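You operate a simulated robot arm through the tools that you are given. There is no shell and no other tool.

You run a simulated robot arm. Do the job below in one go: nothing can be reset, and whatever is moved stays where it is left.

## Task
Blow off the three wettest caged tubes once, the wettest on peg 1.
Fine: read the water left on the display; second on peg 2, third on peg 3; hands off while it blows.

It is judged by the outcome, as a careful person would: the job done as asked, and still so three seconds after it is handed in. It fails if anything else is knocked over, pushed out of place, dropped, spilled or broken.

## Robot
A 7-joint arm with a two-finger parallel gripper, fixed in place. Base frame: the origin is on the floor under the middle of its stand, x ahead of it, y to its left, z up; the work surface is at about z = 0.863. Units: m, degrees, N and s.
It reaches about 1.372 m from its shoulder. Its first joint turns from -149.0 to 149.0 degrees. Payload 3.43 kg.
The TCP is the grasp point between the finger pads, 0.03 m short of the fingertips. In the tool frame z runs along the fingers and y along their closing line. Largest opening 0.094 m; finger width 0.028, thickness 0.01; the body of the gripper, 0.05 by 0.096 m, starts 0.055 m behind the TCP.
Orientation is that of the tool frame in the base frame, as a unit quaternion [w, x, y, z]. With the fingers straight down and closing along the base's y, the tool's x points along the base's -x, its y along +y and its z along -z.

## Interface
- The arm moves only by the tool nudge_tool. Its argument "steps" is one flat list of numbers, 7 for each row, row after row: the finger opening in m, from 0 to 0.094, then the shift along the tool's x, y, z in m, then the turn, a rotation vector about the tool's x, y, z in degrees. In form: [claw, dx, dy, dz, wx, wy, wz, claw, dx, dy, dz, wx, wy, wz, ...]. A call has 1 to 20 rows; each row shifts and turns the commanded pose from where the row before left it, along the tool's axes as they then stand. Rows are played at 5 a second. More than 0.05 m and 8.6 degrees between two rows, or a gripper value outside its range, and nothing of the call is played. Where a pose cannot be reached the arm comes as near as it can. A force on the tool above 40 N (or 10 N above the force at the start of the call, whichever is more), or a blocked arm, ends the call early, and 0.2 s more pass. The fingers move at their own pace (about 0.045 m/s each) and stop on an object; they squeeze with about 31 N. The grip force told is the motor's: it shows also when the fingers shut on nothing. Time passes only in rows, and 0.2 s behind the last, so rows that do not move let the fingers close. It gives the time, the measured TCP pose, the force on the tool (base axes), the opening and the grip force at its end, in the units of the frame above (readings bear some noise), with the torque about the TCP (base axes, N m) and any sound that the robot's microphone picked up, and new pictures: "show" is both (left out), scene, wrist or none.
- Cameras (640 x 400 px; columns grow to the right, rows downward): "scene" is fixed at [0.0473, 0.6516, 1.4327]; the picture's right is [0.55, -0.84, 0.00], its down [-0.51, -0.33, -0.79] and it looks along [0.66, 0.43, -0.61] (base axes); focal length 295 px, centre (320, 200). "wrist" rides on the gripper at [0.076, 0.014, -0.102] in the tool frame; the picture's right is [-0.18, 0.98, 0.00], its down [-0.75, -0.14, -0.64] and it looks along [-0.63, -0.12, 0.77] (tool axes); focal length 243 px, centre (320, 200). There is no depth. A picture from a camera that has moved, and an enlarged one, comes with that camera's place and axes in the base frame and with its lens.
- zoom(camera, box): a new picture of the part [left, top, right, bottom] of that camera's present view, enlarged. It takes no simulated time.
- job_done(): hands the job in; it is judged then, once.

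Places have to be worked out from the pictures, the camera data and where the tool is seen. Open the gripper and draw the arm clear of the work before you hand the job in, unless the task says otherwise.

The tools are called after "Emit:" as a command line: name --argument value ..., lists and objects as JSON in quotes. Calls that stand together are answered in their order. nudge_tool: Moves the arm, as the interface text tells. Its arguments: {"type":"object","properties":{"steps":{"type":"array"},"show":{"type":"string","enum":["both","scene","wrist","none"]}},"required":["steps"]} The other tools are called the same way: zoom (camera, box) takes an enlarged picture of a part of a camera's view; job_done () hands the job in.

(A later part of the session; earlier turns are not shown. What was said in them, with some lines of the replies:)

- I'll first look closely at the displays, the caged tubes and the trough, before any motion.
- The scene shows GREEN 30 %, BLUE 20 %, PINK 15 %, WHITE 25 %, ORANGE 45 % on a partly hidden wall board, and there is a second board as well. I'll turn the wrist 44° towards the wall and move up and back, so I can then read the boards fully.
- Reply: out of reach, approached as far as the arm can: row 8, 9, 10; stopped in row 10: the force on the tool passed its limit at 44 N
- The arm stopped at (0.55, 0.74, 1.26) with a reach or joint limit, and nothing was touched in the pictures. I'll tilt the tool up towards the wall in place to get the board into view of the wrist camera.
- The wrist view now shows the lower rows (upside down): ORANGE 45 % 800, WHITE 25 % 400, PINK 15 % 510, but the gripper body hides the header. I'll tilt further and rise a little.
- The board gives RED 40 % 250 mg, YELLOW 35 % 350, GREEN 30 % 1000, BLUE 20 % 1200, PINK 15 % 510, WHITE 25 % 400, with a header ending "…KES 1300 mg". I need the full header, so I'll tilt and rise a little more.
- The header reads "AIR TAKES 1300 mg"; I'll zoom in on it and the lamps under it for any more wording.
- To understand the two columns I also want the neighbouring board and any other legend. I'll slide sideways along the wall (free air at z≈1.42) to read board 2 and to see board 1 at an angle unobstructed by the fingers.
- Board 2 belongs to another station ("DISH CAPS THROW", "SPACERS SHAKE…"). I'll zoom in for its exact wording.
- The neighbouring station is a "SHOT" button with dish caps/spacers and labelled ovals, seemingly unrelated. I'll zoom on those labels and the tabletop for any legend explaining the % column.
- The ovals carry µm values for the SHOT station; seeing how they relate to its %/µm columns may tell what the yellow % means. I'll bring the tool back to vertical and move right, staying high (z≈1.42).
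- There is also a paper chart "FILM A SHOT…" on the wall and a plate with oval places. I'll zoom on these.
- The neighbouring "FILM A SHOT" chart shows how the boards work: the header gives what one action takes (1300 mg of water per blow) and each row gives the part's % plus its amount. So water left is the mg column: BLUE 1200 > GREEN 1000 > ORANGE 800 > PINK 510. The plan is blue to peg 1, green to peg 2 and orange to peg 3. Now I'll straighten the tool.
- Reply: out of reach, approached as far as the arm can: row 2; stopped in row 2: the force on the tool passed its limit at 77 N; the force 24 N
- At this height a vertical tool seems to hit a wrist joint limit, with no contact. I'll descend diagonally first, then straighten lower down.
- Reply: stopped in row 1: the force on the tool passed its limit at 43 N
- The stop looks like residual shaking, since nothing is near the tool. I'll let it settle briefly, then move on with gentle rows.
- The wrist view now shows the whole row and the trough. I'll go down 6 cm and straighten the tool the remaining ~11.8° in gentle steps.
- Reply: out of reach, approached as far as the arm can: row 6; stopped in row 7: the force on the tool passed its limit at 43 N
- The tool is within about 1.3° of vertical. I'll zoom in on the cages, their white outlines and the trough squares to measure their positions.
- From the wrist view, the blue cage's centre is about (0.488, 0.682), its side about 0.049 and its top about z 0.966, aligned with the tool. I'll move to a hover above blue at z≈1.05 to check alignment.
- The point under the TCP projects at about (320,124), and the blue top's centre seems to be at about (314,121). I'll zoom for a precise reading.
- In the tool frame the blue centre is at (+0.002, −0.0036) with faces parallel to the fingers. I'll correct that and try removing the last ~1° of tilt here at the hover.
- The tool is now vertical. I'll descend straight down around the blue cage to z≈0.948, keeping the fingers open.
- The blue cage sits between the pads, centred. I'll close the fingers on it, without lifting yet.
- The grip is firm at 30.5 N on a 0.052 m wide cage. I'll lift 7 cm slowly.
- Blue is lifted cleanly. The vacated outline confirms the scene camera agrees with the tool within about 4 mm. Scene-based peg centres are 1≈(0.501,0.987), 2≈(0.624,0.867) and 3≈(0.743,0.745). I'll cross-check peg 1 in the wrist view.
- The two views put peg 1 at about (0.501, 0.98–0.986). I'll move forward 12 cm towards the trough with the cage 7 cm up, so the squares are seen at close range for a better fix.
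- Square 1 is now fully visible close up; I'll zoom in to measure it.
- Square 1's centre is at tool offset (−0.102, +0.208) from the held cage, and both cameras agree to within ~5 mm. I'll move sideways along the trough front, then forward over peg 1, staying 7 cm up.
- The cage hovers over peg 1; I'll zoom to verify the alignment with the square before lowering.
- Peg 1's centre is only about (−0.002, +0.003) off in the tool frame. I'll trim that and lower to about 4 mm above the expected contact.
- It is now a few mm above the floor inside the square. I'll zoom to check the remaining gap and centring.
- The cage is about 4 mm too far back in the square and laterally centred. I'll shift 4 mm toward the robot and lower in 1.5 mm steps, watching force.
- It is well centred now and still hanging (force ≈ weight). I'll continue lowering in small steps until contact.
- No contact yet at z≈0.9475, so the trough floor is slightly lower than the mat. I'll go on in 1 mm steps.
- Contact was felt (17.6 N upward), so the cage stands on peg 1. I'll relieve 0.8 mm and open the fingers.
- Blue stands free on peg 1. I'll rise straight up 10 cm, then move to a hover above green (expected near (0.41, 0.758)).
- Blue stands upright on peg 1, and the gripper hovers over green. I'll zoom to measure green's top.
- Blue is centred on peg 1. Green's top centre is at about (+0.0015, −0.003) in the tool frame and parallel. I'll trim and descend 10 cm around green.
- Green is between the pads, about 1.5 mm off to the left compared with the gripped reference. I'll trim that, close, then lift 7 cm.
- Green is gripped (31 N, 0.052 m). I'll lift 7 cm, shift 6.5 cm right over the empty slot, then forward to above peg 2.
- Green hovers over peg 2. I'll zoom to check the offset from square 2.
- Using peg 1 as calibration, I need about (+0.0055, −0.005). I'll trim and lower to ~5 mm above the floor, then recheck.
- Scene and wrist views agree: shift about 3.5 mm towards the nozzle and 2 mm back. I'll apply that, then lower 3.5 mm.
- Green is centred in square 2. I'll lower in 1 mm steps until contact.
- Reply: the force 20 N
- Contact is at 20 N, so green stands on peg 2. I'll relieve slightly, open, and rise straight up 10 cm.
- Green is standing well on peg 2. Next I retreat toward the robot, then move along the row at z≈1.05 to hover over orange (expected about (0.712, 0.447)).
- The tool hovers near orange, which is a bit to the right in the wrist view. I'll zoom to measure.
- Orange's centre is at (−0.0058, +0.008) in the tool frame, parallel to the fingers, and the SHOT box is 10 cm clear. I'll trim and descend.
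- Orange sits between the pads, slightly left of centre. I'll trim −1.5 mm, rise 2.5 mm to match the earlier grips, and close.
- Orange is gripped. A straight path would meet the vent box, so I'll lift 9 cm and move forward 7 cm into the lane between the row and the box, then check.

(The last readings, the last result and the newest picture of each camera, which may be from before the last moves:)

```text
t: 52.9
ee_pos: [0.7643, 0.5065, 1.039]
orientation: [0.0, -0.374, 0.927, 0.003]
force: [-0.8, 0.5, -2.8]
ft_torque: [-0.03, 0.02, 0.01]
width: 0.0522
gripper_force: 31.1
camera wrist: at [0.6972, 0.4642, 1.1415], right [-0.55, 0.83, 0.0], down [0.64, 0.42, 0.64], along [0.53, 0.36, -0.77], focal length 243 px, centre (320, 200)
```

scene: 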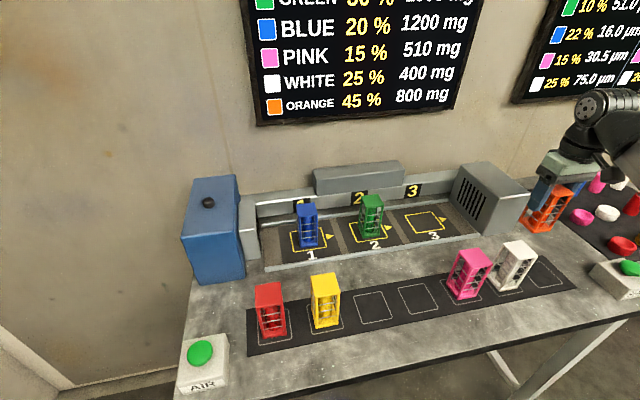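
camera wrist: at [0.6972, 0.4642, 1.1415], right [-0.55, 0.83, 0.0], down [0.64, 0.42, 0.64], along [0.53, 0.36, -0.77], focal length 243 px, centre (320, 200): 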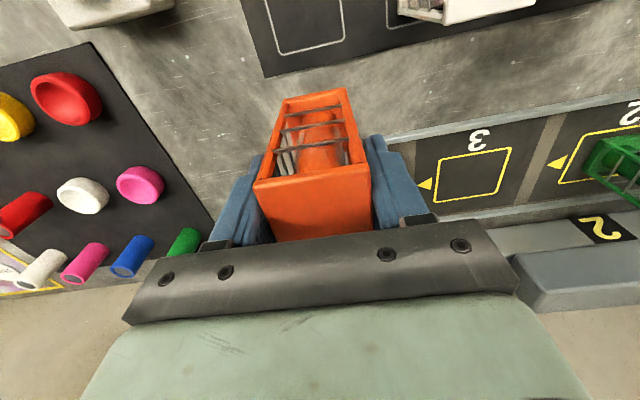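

The lane is clear: the box front is ~4 cm ahead and white's back ~2 cm behind with the cage mostly above it. I'll move left 18.35 cm, then forward to peg 3.

Emit:
nudge_tool --steps '[0.03, 0, 0.02, 0, 0, 0, 0, 0.03, 0, 0.04, 0, 0, 0, 0, 0.03, 0, 0.045, 0, 0, 0, 0, 0.03, 0, 0.045, 0, 0, 0, 0, 0.03, 0, 0.0335, 0, 0, 0, 0, 0.03, -0.03, 0, 0, 0, 0, 0, 0.03, -0.045, 0, 0, 0, 0, 0, 0.03, -0.045, 0, 0, 0, 0, 0, 0.03, -0.0288, 0, 0, 0, 0, 0, 0.03, 0, 0, 0.02, 0, 0, 0, 0.03, 0, 0, 0, 0, 0, 0]' --show "both"

```text
t: 55.3
ee_pos: [0.7423, 0.7432, 1.02]
orientation: [-0.001, -0.374, 0.927, 0.002]
force: [-0.5, 0.5, -3.0]
ft_torque: [0.0, 0.0, -0.01]
width: 0.0522
gripper_force: 31.4
camera wrist: at [0.6762, 0.7007, 1.1233], right [-0.55, 0.83, 0.0], down [0.64, 0.42, 0.64], along [0.54, 0.36, -0.77], focal length 243 px, centre (320, 200)
```

scene: 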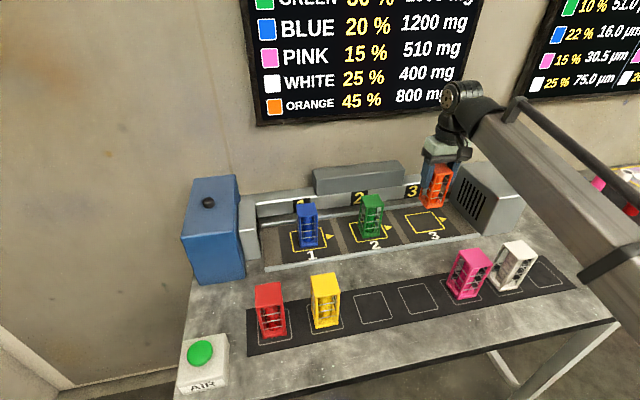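
wrist: 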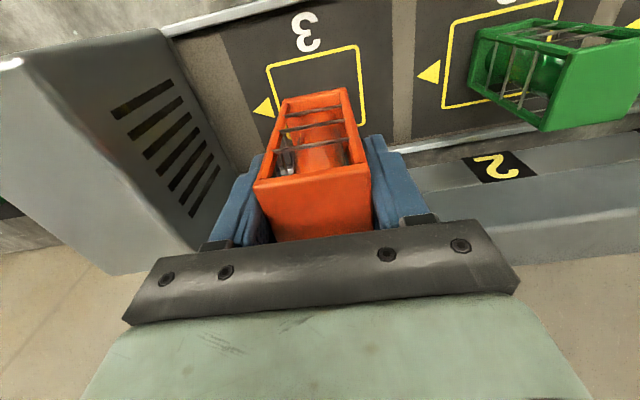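

Orange hovers over peg 3 with the vent box clear to its right. I'll zoom to measure the offset.

Emit:
zoom --camera "wrist" --box '[230, 10, 430, 140]'

Emit:
zoom --camera "scene" --box '[380, 160, 480, 260]'

```text
3.08 times, centred on (330, 75) of wrist
camera zoom: at [0.6762, 0.7007, 1.1233], right [-0.55, 0.83, 0.0], down [0.64, 0.42, 0.64], along [0.54, 0.36, -0.77], focal length 746 px, centre (289, 585)
```

zoom: 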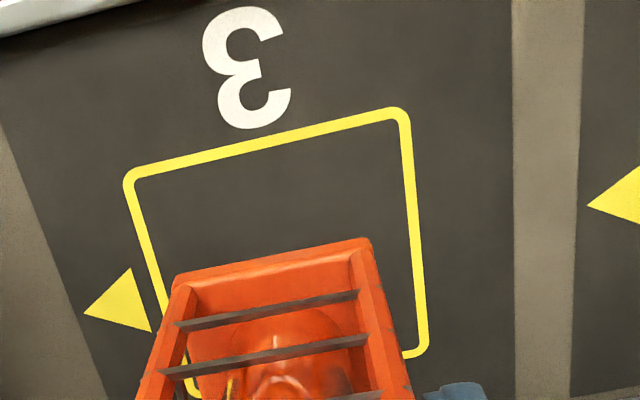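

```text
4.00 times, centred on (430, 210) of scene
camera zoom: at [0.0473, 0.6516, 1.4327], right [0.55, -0.84, 0.0], down [-0.51, -0.33, -0.79], along [0.66, 0.43, -0.61], focal length 1180 px, centre (-120, 160)
```

zoom: 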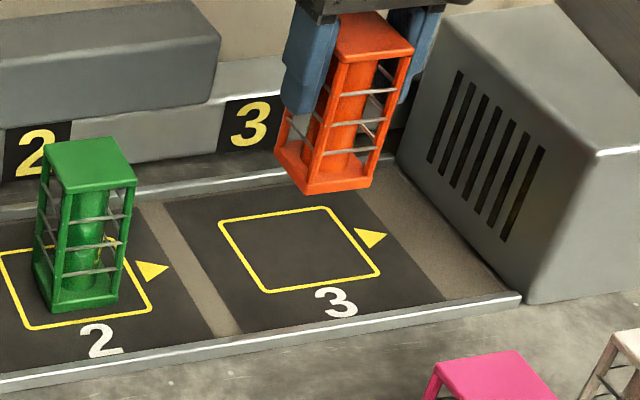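

Peg 3 is already within ~1 mm of the cage centre after calibration. I'll lower 6.6 cm to just above the floor and recheck.

Emit:
nudge_tool --steps '[0.03, 0, -0.0005, 0.01, 0, 0, 0, 0.03, 0, 0, 0.02, 0, 0, 0, 0.03, 0, 0, 0.02, 0, 0, 0, 0.03, 0, 0, 0.011, 0, 0, 0, 0.03, 0, 0, 0.005, 0, 0, 0, 0.03, 0, 0, 0, 0, 0, 0]' --show "none"

Emit:
zoom --camera "scene" --box '[380, 160, 480, 260]'

Emit:
zoom --camera "wrist" --box '[230, 40, 400, 170]'

```text
t: 56.7
ee_pos: [0.7429, 0.7416, 0.9542]
orientation: [0.0, -0.375, 0.927, 0.001]
force: [-0.6, -0.2, -2.5]
ft_torque: [-0.01, -0.04, 0.03]
width: 0.0523
gripper_force: 30.8
```

```text
4.00 times, centred on (430, 210) of scene
camera zoom: at [0.0473, 0.6516, 1.4327], right [0.55, -0.84, 0.0], down [-0.51, -0.33, -0.79], along [0.66, 0.43, -0.61], focal length 1180 px, centre (-120, 160)
```

zoom: 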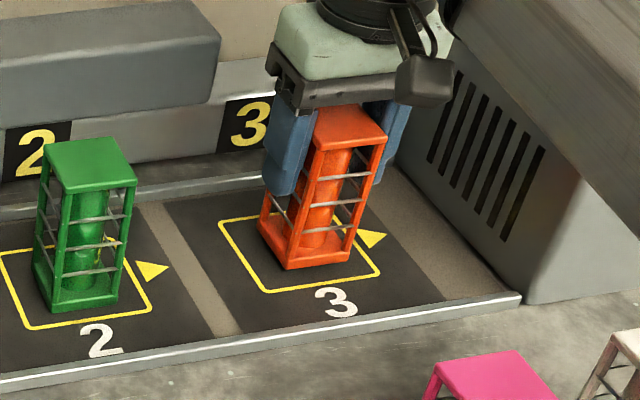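

```text
3.08 times, centred on (315, 105) of wrist
camera zoom: at [0.6771, 0.6995, 1.0563], right [-0.55, 0.83, 0.0], down [0.64, 0.42, 0.64], along [0.53, 0.36, -0.77], focal length 746 px, centre (335, 492)
```

zoom: 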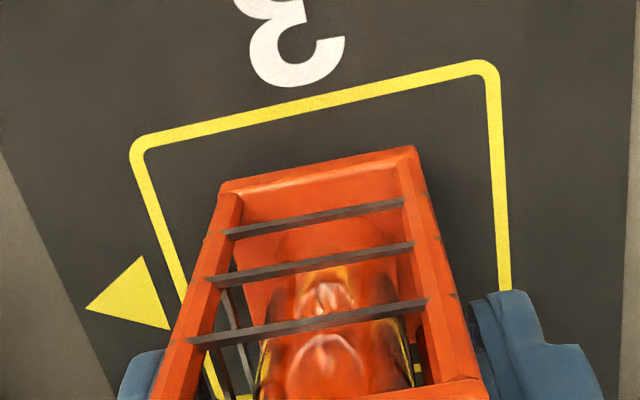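

Both views show orange within about 1 mm of centre. I'll trim 1 mm back and 0.7 mm towards the nozzle, then lower gently.

Emit:
nudge_tool --steps '[0.03, -0.001, 0.0007, 0, 0, 0, 0, 0.03, 0, 0, 0.002, 0, 0, 0, 0.03, 0, 0, 0.0015, 0, 0, 0, 0.03, 0, 0, 0.001, 0, 0, 0, 0.03, 0, 0, 0, 0, 0, 0]' --show "none"

```text
t: 57.9
ee_pos: [0.7414, 0.7432, 0.9488]
orientation: [0.0, -0.375, 0.927, 0.001]
force: [0.0, -0.3, -3.1]
ft_torque: [-0.01, -0.01, -0.03]
width: 0.0521
gripper_force: 31.1
```

It is still hanging at z≈0.949, so I'll continue in 1 mm steps.

Emit:
nudge_tool --steps '[0.03, 0, 0, 0.001, 0, 0, 0, 0.03, 0, 0, 0.001, 0, 0, 0, 0.03, 0, 0, 0, 0, 0, 0]' --show "none"

```text
t: 58.7
ee_pos: [0.7425, 0.7436, 0.948]
orientation: [0.0, -0.374, 0.927, 0.003]
force: [1.2, -1.9, 2.3]
ft_torque: [-0.24, -0.17, 0.04]
width: 0.052
gripper_force: 31.1
```

Light contact is felt (force went from −3 to +2 N). I'll press 0.5 mm more, open, and rise 10 cm.

Emit:
nudge_tool --steps '[0.03, 0, 0, 0.0005, 0, 0, 0, 0.06, 0, 0, 0, 0, 0, 0, 0.075, 0, 0, 0, 0, 0, 0, 0.085, 0, 0, 0, 0, 0, 0, 0.085, 0, 0, 0, 0, 0, 0, 0.085, 0, 0, -0.01, 0, 0, 0, 0.085, 0, 0, -0.03, 0, 0, 0, 0.085, 0, 0, -0.03, 0, 0, 0, 0.085, 0, 0, -0.03, 0, 0, 0, 0.085, 0, 0, 0, 0, 0, 0]' --show "both"

```text
t: 60.9
ee_pos: [0.7428, 0.7396, 1.0457]
orientation: [0.0, -0.376, 0.927, 0.001]
force: [-0.2, 0.1, -0.4]
ft_torque: [0.01, -0.01, 0.0]
width: 0.085
gripper_force: 0.2
camera wrist: at [0.6771, 0.6975, 1.1489], right [-0.55, 0.83, 0.0], down [0.64, 0.42, 0.64], along [0.53, 0.36, -0.77], focal length 243 px, centre (320, 200)
```

scene: 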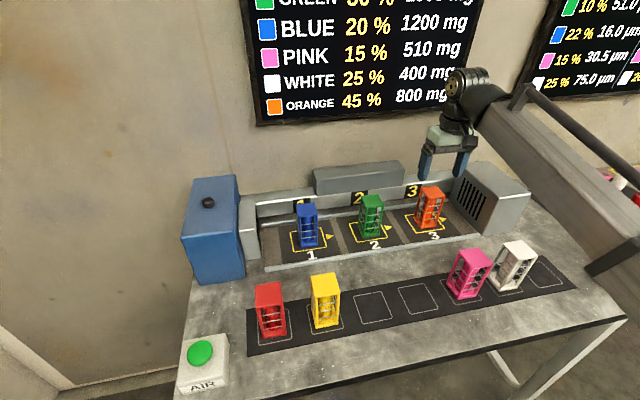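
wrist: 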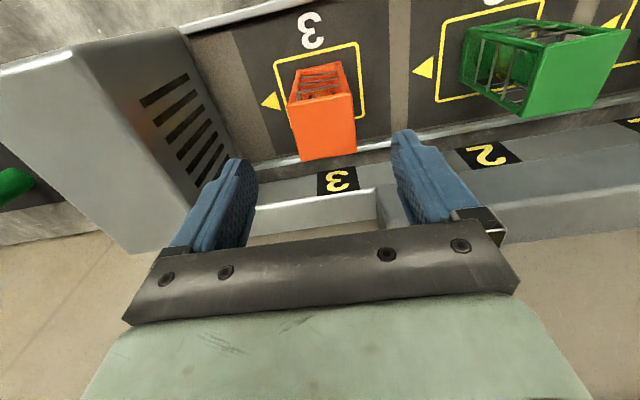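

All three cages stand on pegs 1-3 (blue, green, orange). Before blowing I'll inspect them closely, then retreat in front of the row and travel left towards the AIR button with the fingers closed.

Emit:
zoom --camera "scene" --box '[270, 165, 480, 290]'

Emit:
nudge_tool --steps '[0.085, 0.02, 0, 0, 0, 0, 0, 0.085, 0.045, 0, 0, 0, 0, 0, 0.085, 0.045, 0, 0, 0, 0, 0, 0.085, 0.045, 0, 0, 0, 0, 0, 0.085, 0.045, 0, 0, 0, 0, 0, 0.0, 0.045, 0, 0, 0, 0, 0, 0.0, 0.042, 0, 0, 0, 0, 0, 0.0, 0, 0.02, 0, 0, 0, 0, 0.0, 0, 0.045, 0, 0, 0, 0, 0.0, 0, 0.045, 0, 0, 0, 0, 0.0, 0, 0.045, 0, 0, 0, 0, 0.0, 0, 0.045, 0, 0, 0, 0, 0.0, 0, 0.045, 0, 0, 0, 0, 0.0, 0, 0.045, 0, 0, 0, 0, 0.0, 0, 0.045, 0, 0, 0, 0, 0.0, 0, 0.045, 0, 0, 0, 0, 0.0, 0, 0.045, 0, 0, 0, 0, 0.0, 0, 0.025, 0, 0, 0, 0, 0.0, 0, 0, 0, 0, 0, 0]' --show "both"

```text
3.05 times, centred on (375, 228) of scene
camera zoom: at [0.0473, 0.6516, 1.4327], right [0.55, -0.84, 0.0], down [-0.51, -0.33, -0.79], along [0.66, 0.43, -0.61], focal length 899 px, centre (152, 116)
```

zoom: 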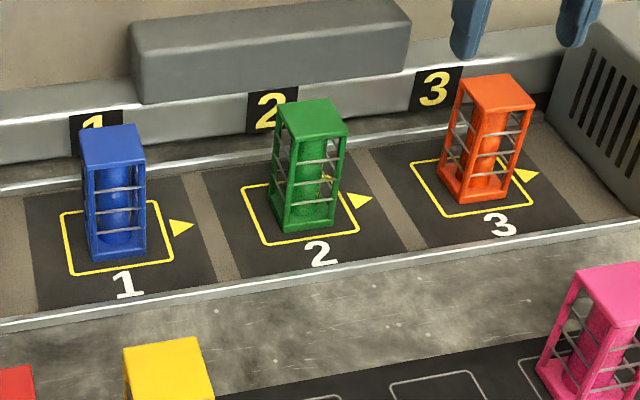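

```text
t: 64.9
ee_pos: [0.2207, 0.867, 1.0498]
orientation: [0.001, -0.375, 0.927, 0.001]
force: [-0.7, -0.3, 1.2]
ft_torque: [-0.03, 0.0, 0.03]
width: 0.0
gripper_force: 31.3
camera wrist: at [0.1557, 0.8244, 1.1529], right [-0.55, 0.83, 0.0], down [0.64, 0.42, 0.64], along [0.54, 0.36, -0.77], focal length 243 px, centre (320, 200)
```

scene: 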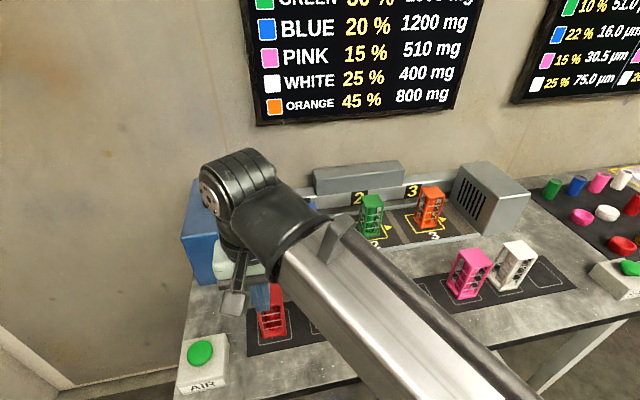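
wrist: 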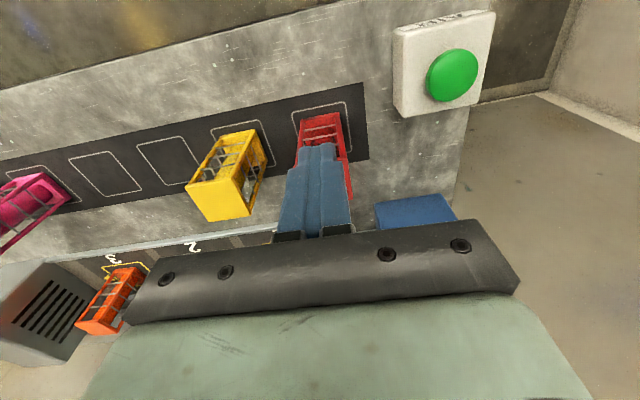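

The wrist view puts the AIR button at about (0, +0.12) in the tool frame, which the scene camera confirms at about (0.137, 0.956), top z≈0.915. I'll move above it with the fingers closed.

Emit:
nudge_tool --steps '[0.0, 0, 0.02, 0, 0, 0, 0, 0.0, 0, 0.045, 0, 0, 0, 0, 0.0, 0, 0.036, 0, 0, 0, 0, 0.0, 0, 0.019, 0, 0, 0, 0, 0.0, 0, 0, 0.03, 0, 0, 0, 0.0, 0, 0, 0, 0, 0, 0]' --show "both"

```text
t: 66.3
ee_pos: [0.1409, 0.9551, 1.0207]
orientation: [0.0, -0.374, 0.927, 0.002]
force: [0.1, 0.0, -0.3]
ft_torque: [-0.05, 0.03, 0.02]
width: 0.0
gripper_force: 31.3
camera wrist: at [0.0743, 0.9121, 1.1229], right [-0.55, 0.83, 0.0], down [0.64, 0.42, 0.64], along [0.53, 0.36, -0.77], focal length 243 px, centre (320, 200)
```

scene: 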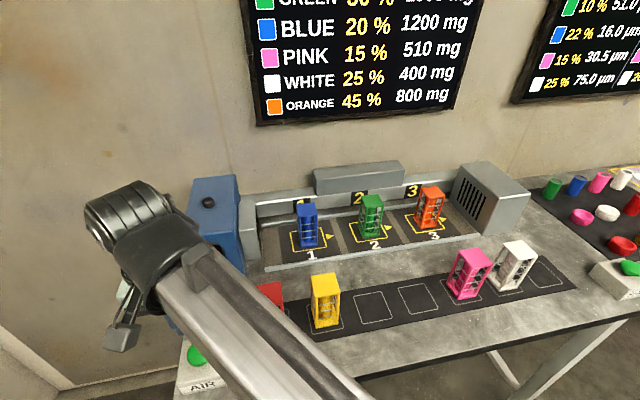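
wrist: 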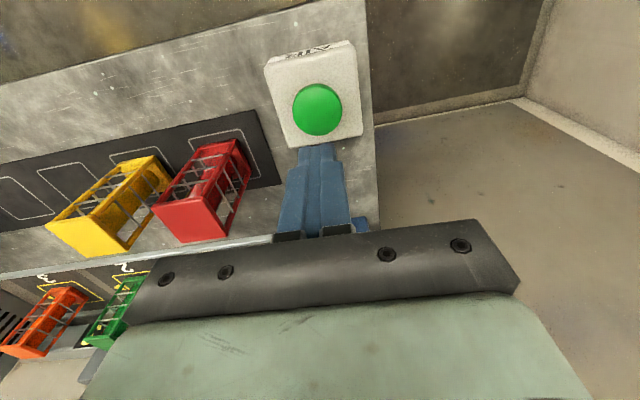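

The tip is nearly above the button: (+0.003, −0.002) off. I'll trim and lower 6 cm to about 1 cm above it.

Emit:
nudge_tool --steps '[0.0, 0.003, -0.0015, 0, 0, 0, 0, 0.0, 0, 0, 0.02, 0, 0, 0, 0.0, 0, 0, 0.02, 0, 0, 0, 0.0, 0, 0, 0.015, 0, 0, 0, 0.0, 0, 0, 0, 0, 0, 0]' --show "both"

Emit:
zoom --camera "wrist" --box '[230, 40, 410, 200]'

```text
t: 67.5
ee_pos: [0.138, 0.9514, 0.9633]
orientation: [0.0, -0.375, 0.927, 0.002]
force: [-0.1, 0.5, 0.0]
ft_torque: [0.02, 0.01, 0.02]
width: 0.0
gripper_force: 30.9
camera wrist: at [0.0727, 0.9088, 1.0662], right [-0.55, 0.83, 0.0], down [0.64, 0.42, 0.64], along [0.53, 0.36, -0.77], focal length 243 px, centre (320, 200)
```

scene: 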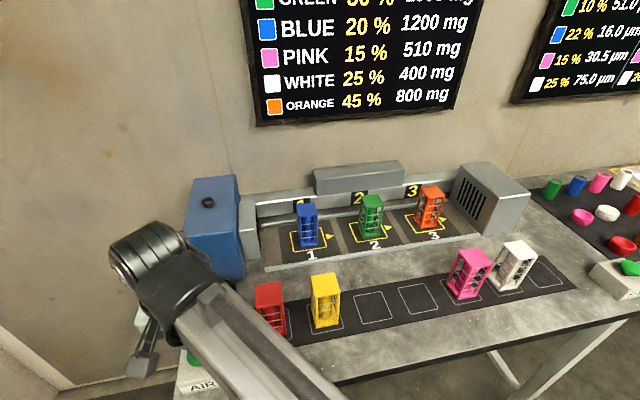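
wrist: 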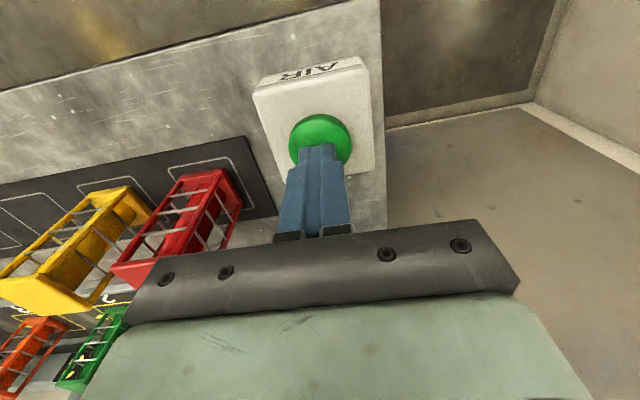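

```text
2.50 times, centred on (320, 120) of wrist
camera zoom: at [0.0727, 0.9088, 1.0662], right [-0.55, 0.83, 0.0], down [0.64, 0.42, 0.64], along [0.53, 0.36, -0.77], focal length 606 px, centre (320, 400)
```

zoom: 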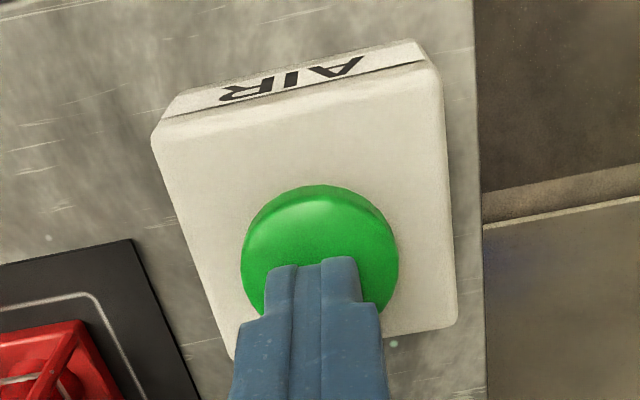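

The tip is about 5 mm behind the button centre. I'll shift 5 mm toward the robot and approach in 3 mm steps, watching force and sound.

Emit:
nudge_tool --steps '[0.0, 0.005, 0, 0, 0, 0, 0, 0.0, 0, 0, 0.003, 0, 0, 0, 0.0, 0, 0, 0.003, 0, 0, 0, 0.0, 0, 0, 0.003, 0, 0, 0, 0.0, 0, 0, 0, 0, 0, 0]' --show "wrist"

```text
t: 68.7
ee_pos: [0.1344, 0.9479, 0.9547]
orientation: [0.0, -0.374, 0.927, 0.003]
force: [1.0, -0.6, 1.7]
ft_torque: [0.0, -0.04, -0.03]
width: 0.0
gripper_force: 31.1
camera wrist: at [0.0687, 0.9045, 1.0576], right [-0.55, 0.83, 0.0], down [0.64, 0.42, 0.64], along [0.54, 0.36, -0.77], focal length 243 px, centre (320, 200)
```

wrist: 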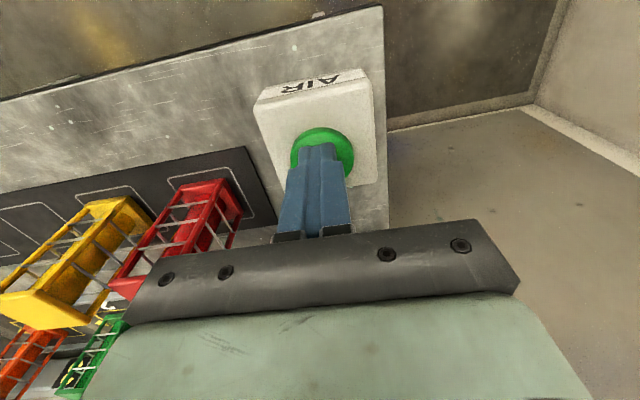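

Not yet pressed (tip ≈0.925). I'll press on in 2 mm steps.

Emit:
nudge_tool --steps '[0.0, 0, 0, 0.002, 0, 0, 0, 0.0, 0, 0, 0.002, 0, 0, 0, 0.0, 0, 0, 0.002, 0, 0, 0]' --show "scene"

```text
t: 69.5
ee_pos: [0.1339, 0.9471, 0.949]
orientation: [-0.001, -0.375, 0.927, 0.003]
force: [-2.3, 0.1, 5.5]
ft_torque: [0.06, 0.05, 0.02]
width: 0.0
gripper_force: 31.0
heard: click
```

scene: 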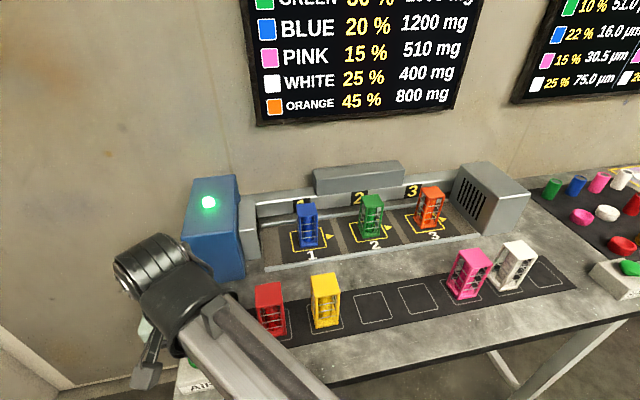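

The click was heard and the blower's lamp lit green, so the blow has started. I'll lift off the button right away and keep the hand there, away from the cages, while it blows.

Emit:
nudge_tool --steps '[0.0, 0, 0, -0.01, 0, 0, 0, 0.0, 0, 0, -0.02, 0, 0, 0, 0.0, 0, 0, -0.03, 0, 0, 0, 0.0, 0, 0, 0, 0, 0, 0, 0.0, 0, 0, 0, 0, 0, 0]' --show "scene"

```text
t: 70.7
ee_pos: [0.1348, 0.9469, 1.0087]
orientation: [-0.001, -0.375, 0.927, 0.002]
force: [0.5, 0.0, 0.1]
ft_torque: [0.01, 0.02, 0.02]
width: 0.0
gripper_force: 31.2
```

scene: 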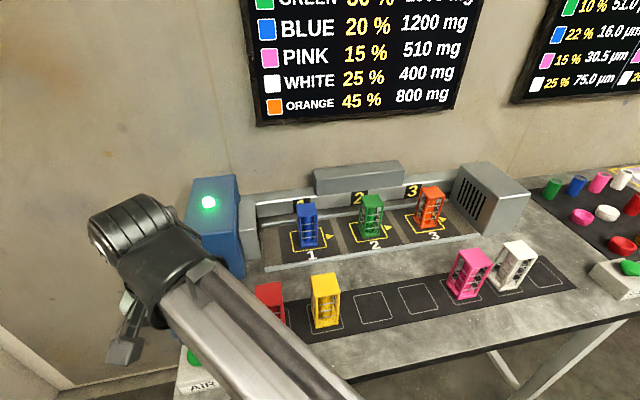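

The lamp is still green and the cages are standing. I'll wait without moving and watch the display.

Emit:
nudge_tool --steps '[0.0, 0, 0, 0, 0, 0, 0, 0.0, 0, 0, 0, 0, 0, 0, 0.0, 0, 0, 0, 0, 0, 0, 0.0, 0, 0, 0, 0, 0, 0, 0.0, 0, 0, 0, 0, 0, 0, 0.0, 0, 0, 0, 0, 0, 0, 0.0, 0, 0, 0, 0, 0, 0, 0.0, 0, 0, 0, 0, 0, 0, 0.0, 0, 0, 0, 0, 0, 0, 0.0, 0, 0, 0, 0, 0, 0]' --show "scene"

```text
t: 72.9
ee_pos: [0.1344, 0.9474, 1.0086]
orientation: [0.0, -0.375, 0.927, 0.002]
force: [-0.5, -0.2, -0.2]
ft_torque: [-0.01, 0.03, -0.04]
width: 0.0
gripper_force: 30.7
```

scene: 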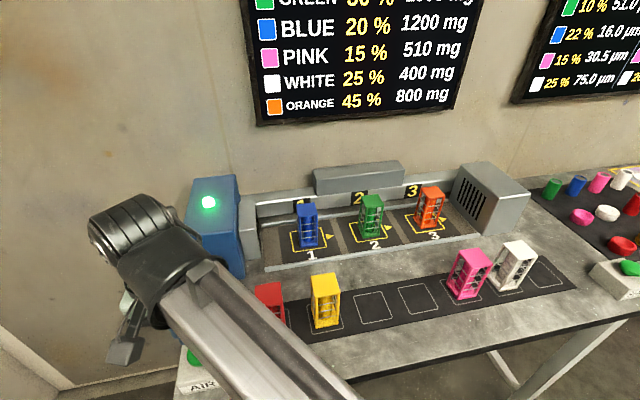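

It is still green with no change on the board yet, so I'll keep waiting.

Emit:
nudge_tool --steps '[0.0, 0, 0, 0, 0, 0, 0, 0.0, 0, 0, 0, 0, 0, 0, 0.0, 0, 0, 0, 0, 0, 0, 0.0, 0, 0, 0, 0, 0, 0, 0.0, 0, 0, 0, 0, 0, 0, 0.0, 0, 0, 0, 0, 0, 0, 0.0, 0, 0, 0, 0, 0, 0, 0.0, 0, 0, 0, 0, 0, 0, 0.0, 0, 0, 0, 0, 0, 0, 0.0, 0, 0, 0, 0, 0, 0, 0.0, 0, 0, 0, 0, 0, 0, 0.0, 0, 0, 0, 0, 0, 0, 0.0, 0, 0, 0, 0, 0, 0, 0.0, 0, 0, 0, 0, 0, 0, 0.0, 0, 0, 0, 0, 0, 0, 0.0, 0, 0, 0, 0, 0, 0, 0.0, 0, 0, 0, 0, 0, 0, 0.0, 0, 0, 0, 0, 0, 0, 0.0, 0, 0, 0, 0, 0, 0, 0.0, 0, 0, 0, 0, 0, 0]' --show "both"

```text
t: 77.1
ee_pos: [0.1352, 0.9478, 1.0084]
orientation: [0.0, -0.374, 0.927, 0.002]
force: [0.0, 1.4, 0.6]
ft_torque: [0.01, -0.03, -0.02]
width: 0.0001
gripper_force: 31.0
camera wrist: at [0.0692, 0.905, 1.1111], right [-0.55, 0.83, 0.0], down [0.64, 0.42, 0.64], along [0.53, 0.36, -0.77], focal length 243 px, centre (320, 200)
```

scene: 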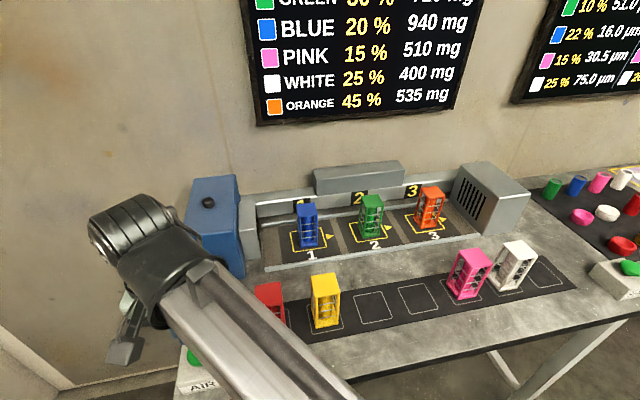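
wrist: 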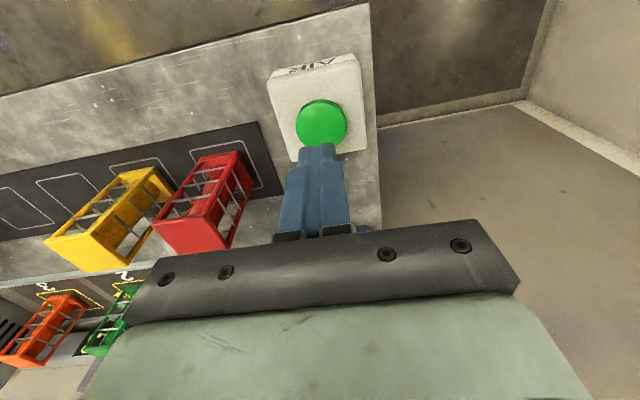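

The blow is over (lamp off) and the board now shows BLUE 940 mg, GREEN 7xx mg and ORANGE 535 mg, which confirms mg is the water left and all three were blown off once. I'll rise, draw back off the table, and open the gripper there.

Emit:
nudge_tool --steps '[0.0, 0, 0, -0.015, 0, 0, 0, 0.0, 0, 0, -0.025, 0, 0, 0, 0.0, 0.015, 0, -0.01, 0, 0, 0, 0.03, 0.03, 0, 0, 0, 0, 0, 0.06, 0.03, 0, 0, 0, 0, 0, 0.08, 0.03, 0, 0, 0, 0, 0, 0.08, 0.02, 0, 0, 0, 0, 0, 0.08, 0, 0, 0, 0, 0, 0, 0.08, 0, 0, 0, 0, 0, 0]' --show "both"

Emit:
zoom --camera "scene" --box '[240, 0, 500, 130]'

Emit:
zoom --camera "scene" --box '[180, 160, 480, 350]'

```text
t: 79.1
ee_pos: [0.0474, 0.8597, 1.0591]
orientation: [0.001, -0.374, 0.927, 0.001]
force: [-1.0, 0.1, -0.8]
ft_torque: [-0.03, -0.01, 0.01]
width: 0.0799
gripper_force: 0.1
camera wrist: at [-0.0182, 0.8171, 1.161], right [-0.55, 0.83, 0.0], down [0.64, 0.42, 0.64], along [0.53, 0.36, -0.77], focal length 243 px, centre (320, 200)
```

scene: 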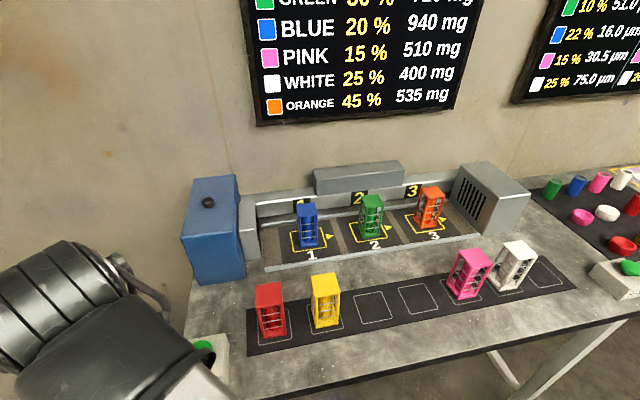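
wrist: 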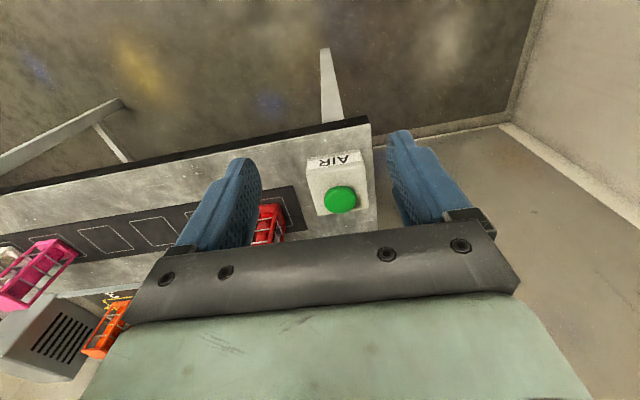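

```text
2.46 times, centred on (370, 65) of scene
camera zoom: at [0.0473, 0.6516, 1.4327], right [0.55, -0.84, 0.0], down [-0.51, -0.33, -0.79], along [0.66, 0.43, -0.61], focal length 726 px, centre (197, 532)
```

zoom: 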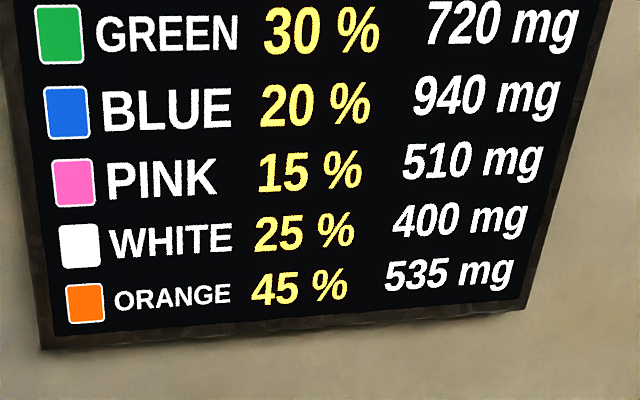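

```text
2.11 times, centred on (330, 255) of scene
camera zoom: at [0.0473, 0.6516, 1.4327], right [0.55, -0.84, 0.0], down [-0.51, -0.33, -0.79], along [0.66, 0.43, -0.61], focal length 621 px, centre (299, 84)
```

zoom: 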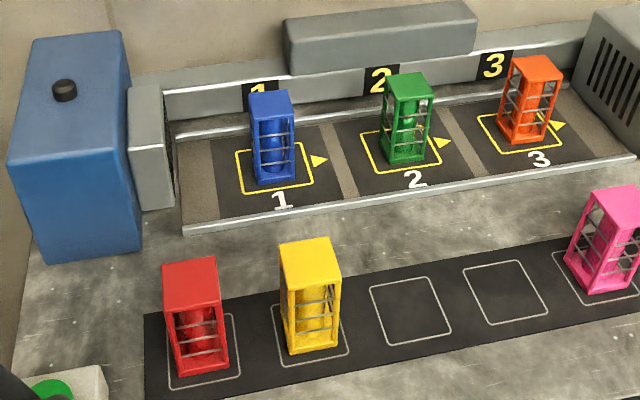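

Blue, green and orange stand on pegs 1, 2 and 3. The board shows each was blown off once (940 / 720 / 535 mg), the other cages are untouched, and the gripper is open with the arm clear. I'm handing the job in.

Emit:
job_done

```text
The job is handed in.
```

I put the three wettest tubes on the pegs and gave them a single blow of air. I've handed the job in, with no result shown yet. I took the mg column as the water left; the display confirmed this, because those figures fell after the blow.

| Peg | Tube | Water before | Water after |
|---|---|---|---|
| 1 | Blue | 1200 mg | 940 mg |
| 2 | Green | 1000 mg | 720 mg |
| 3 | Orange | 800 mg | 535 mg |

- **The blow:** I pressed AIR once and heard one click. The blower lamp came on and later went off by itself. The hand stayed over by the button, away from the tubes, the whole time.
- **Everything else:** nothing else was moved or knocked over. The red, yellow, pink and white tubes are where they were.
- **Arm:** the gripper is open and the arm is drawn back off the table.

The forward arm motion stopped early four times on the way to reading the boards, on force readings of 43–77 N, mostly at the arm's reach limit. It was in free air each time and touched nothing.
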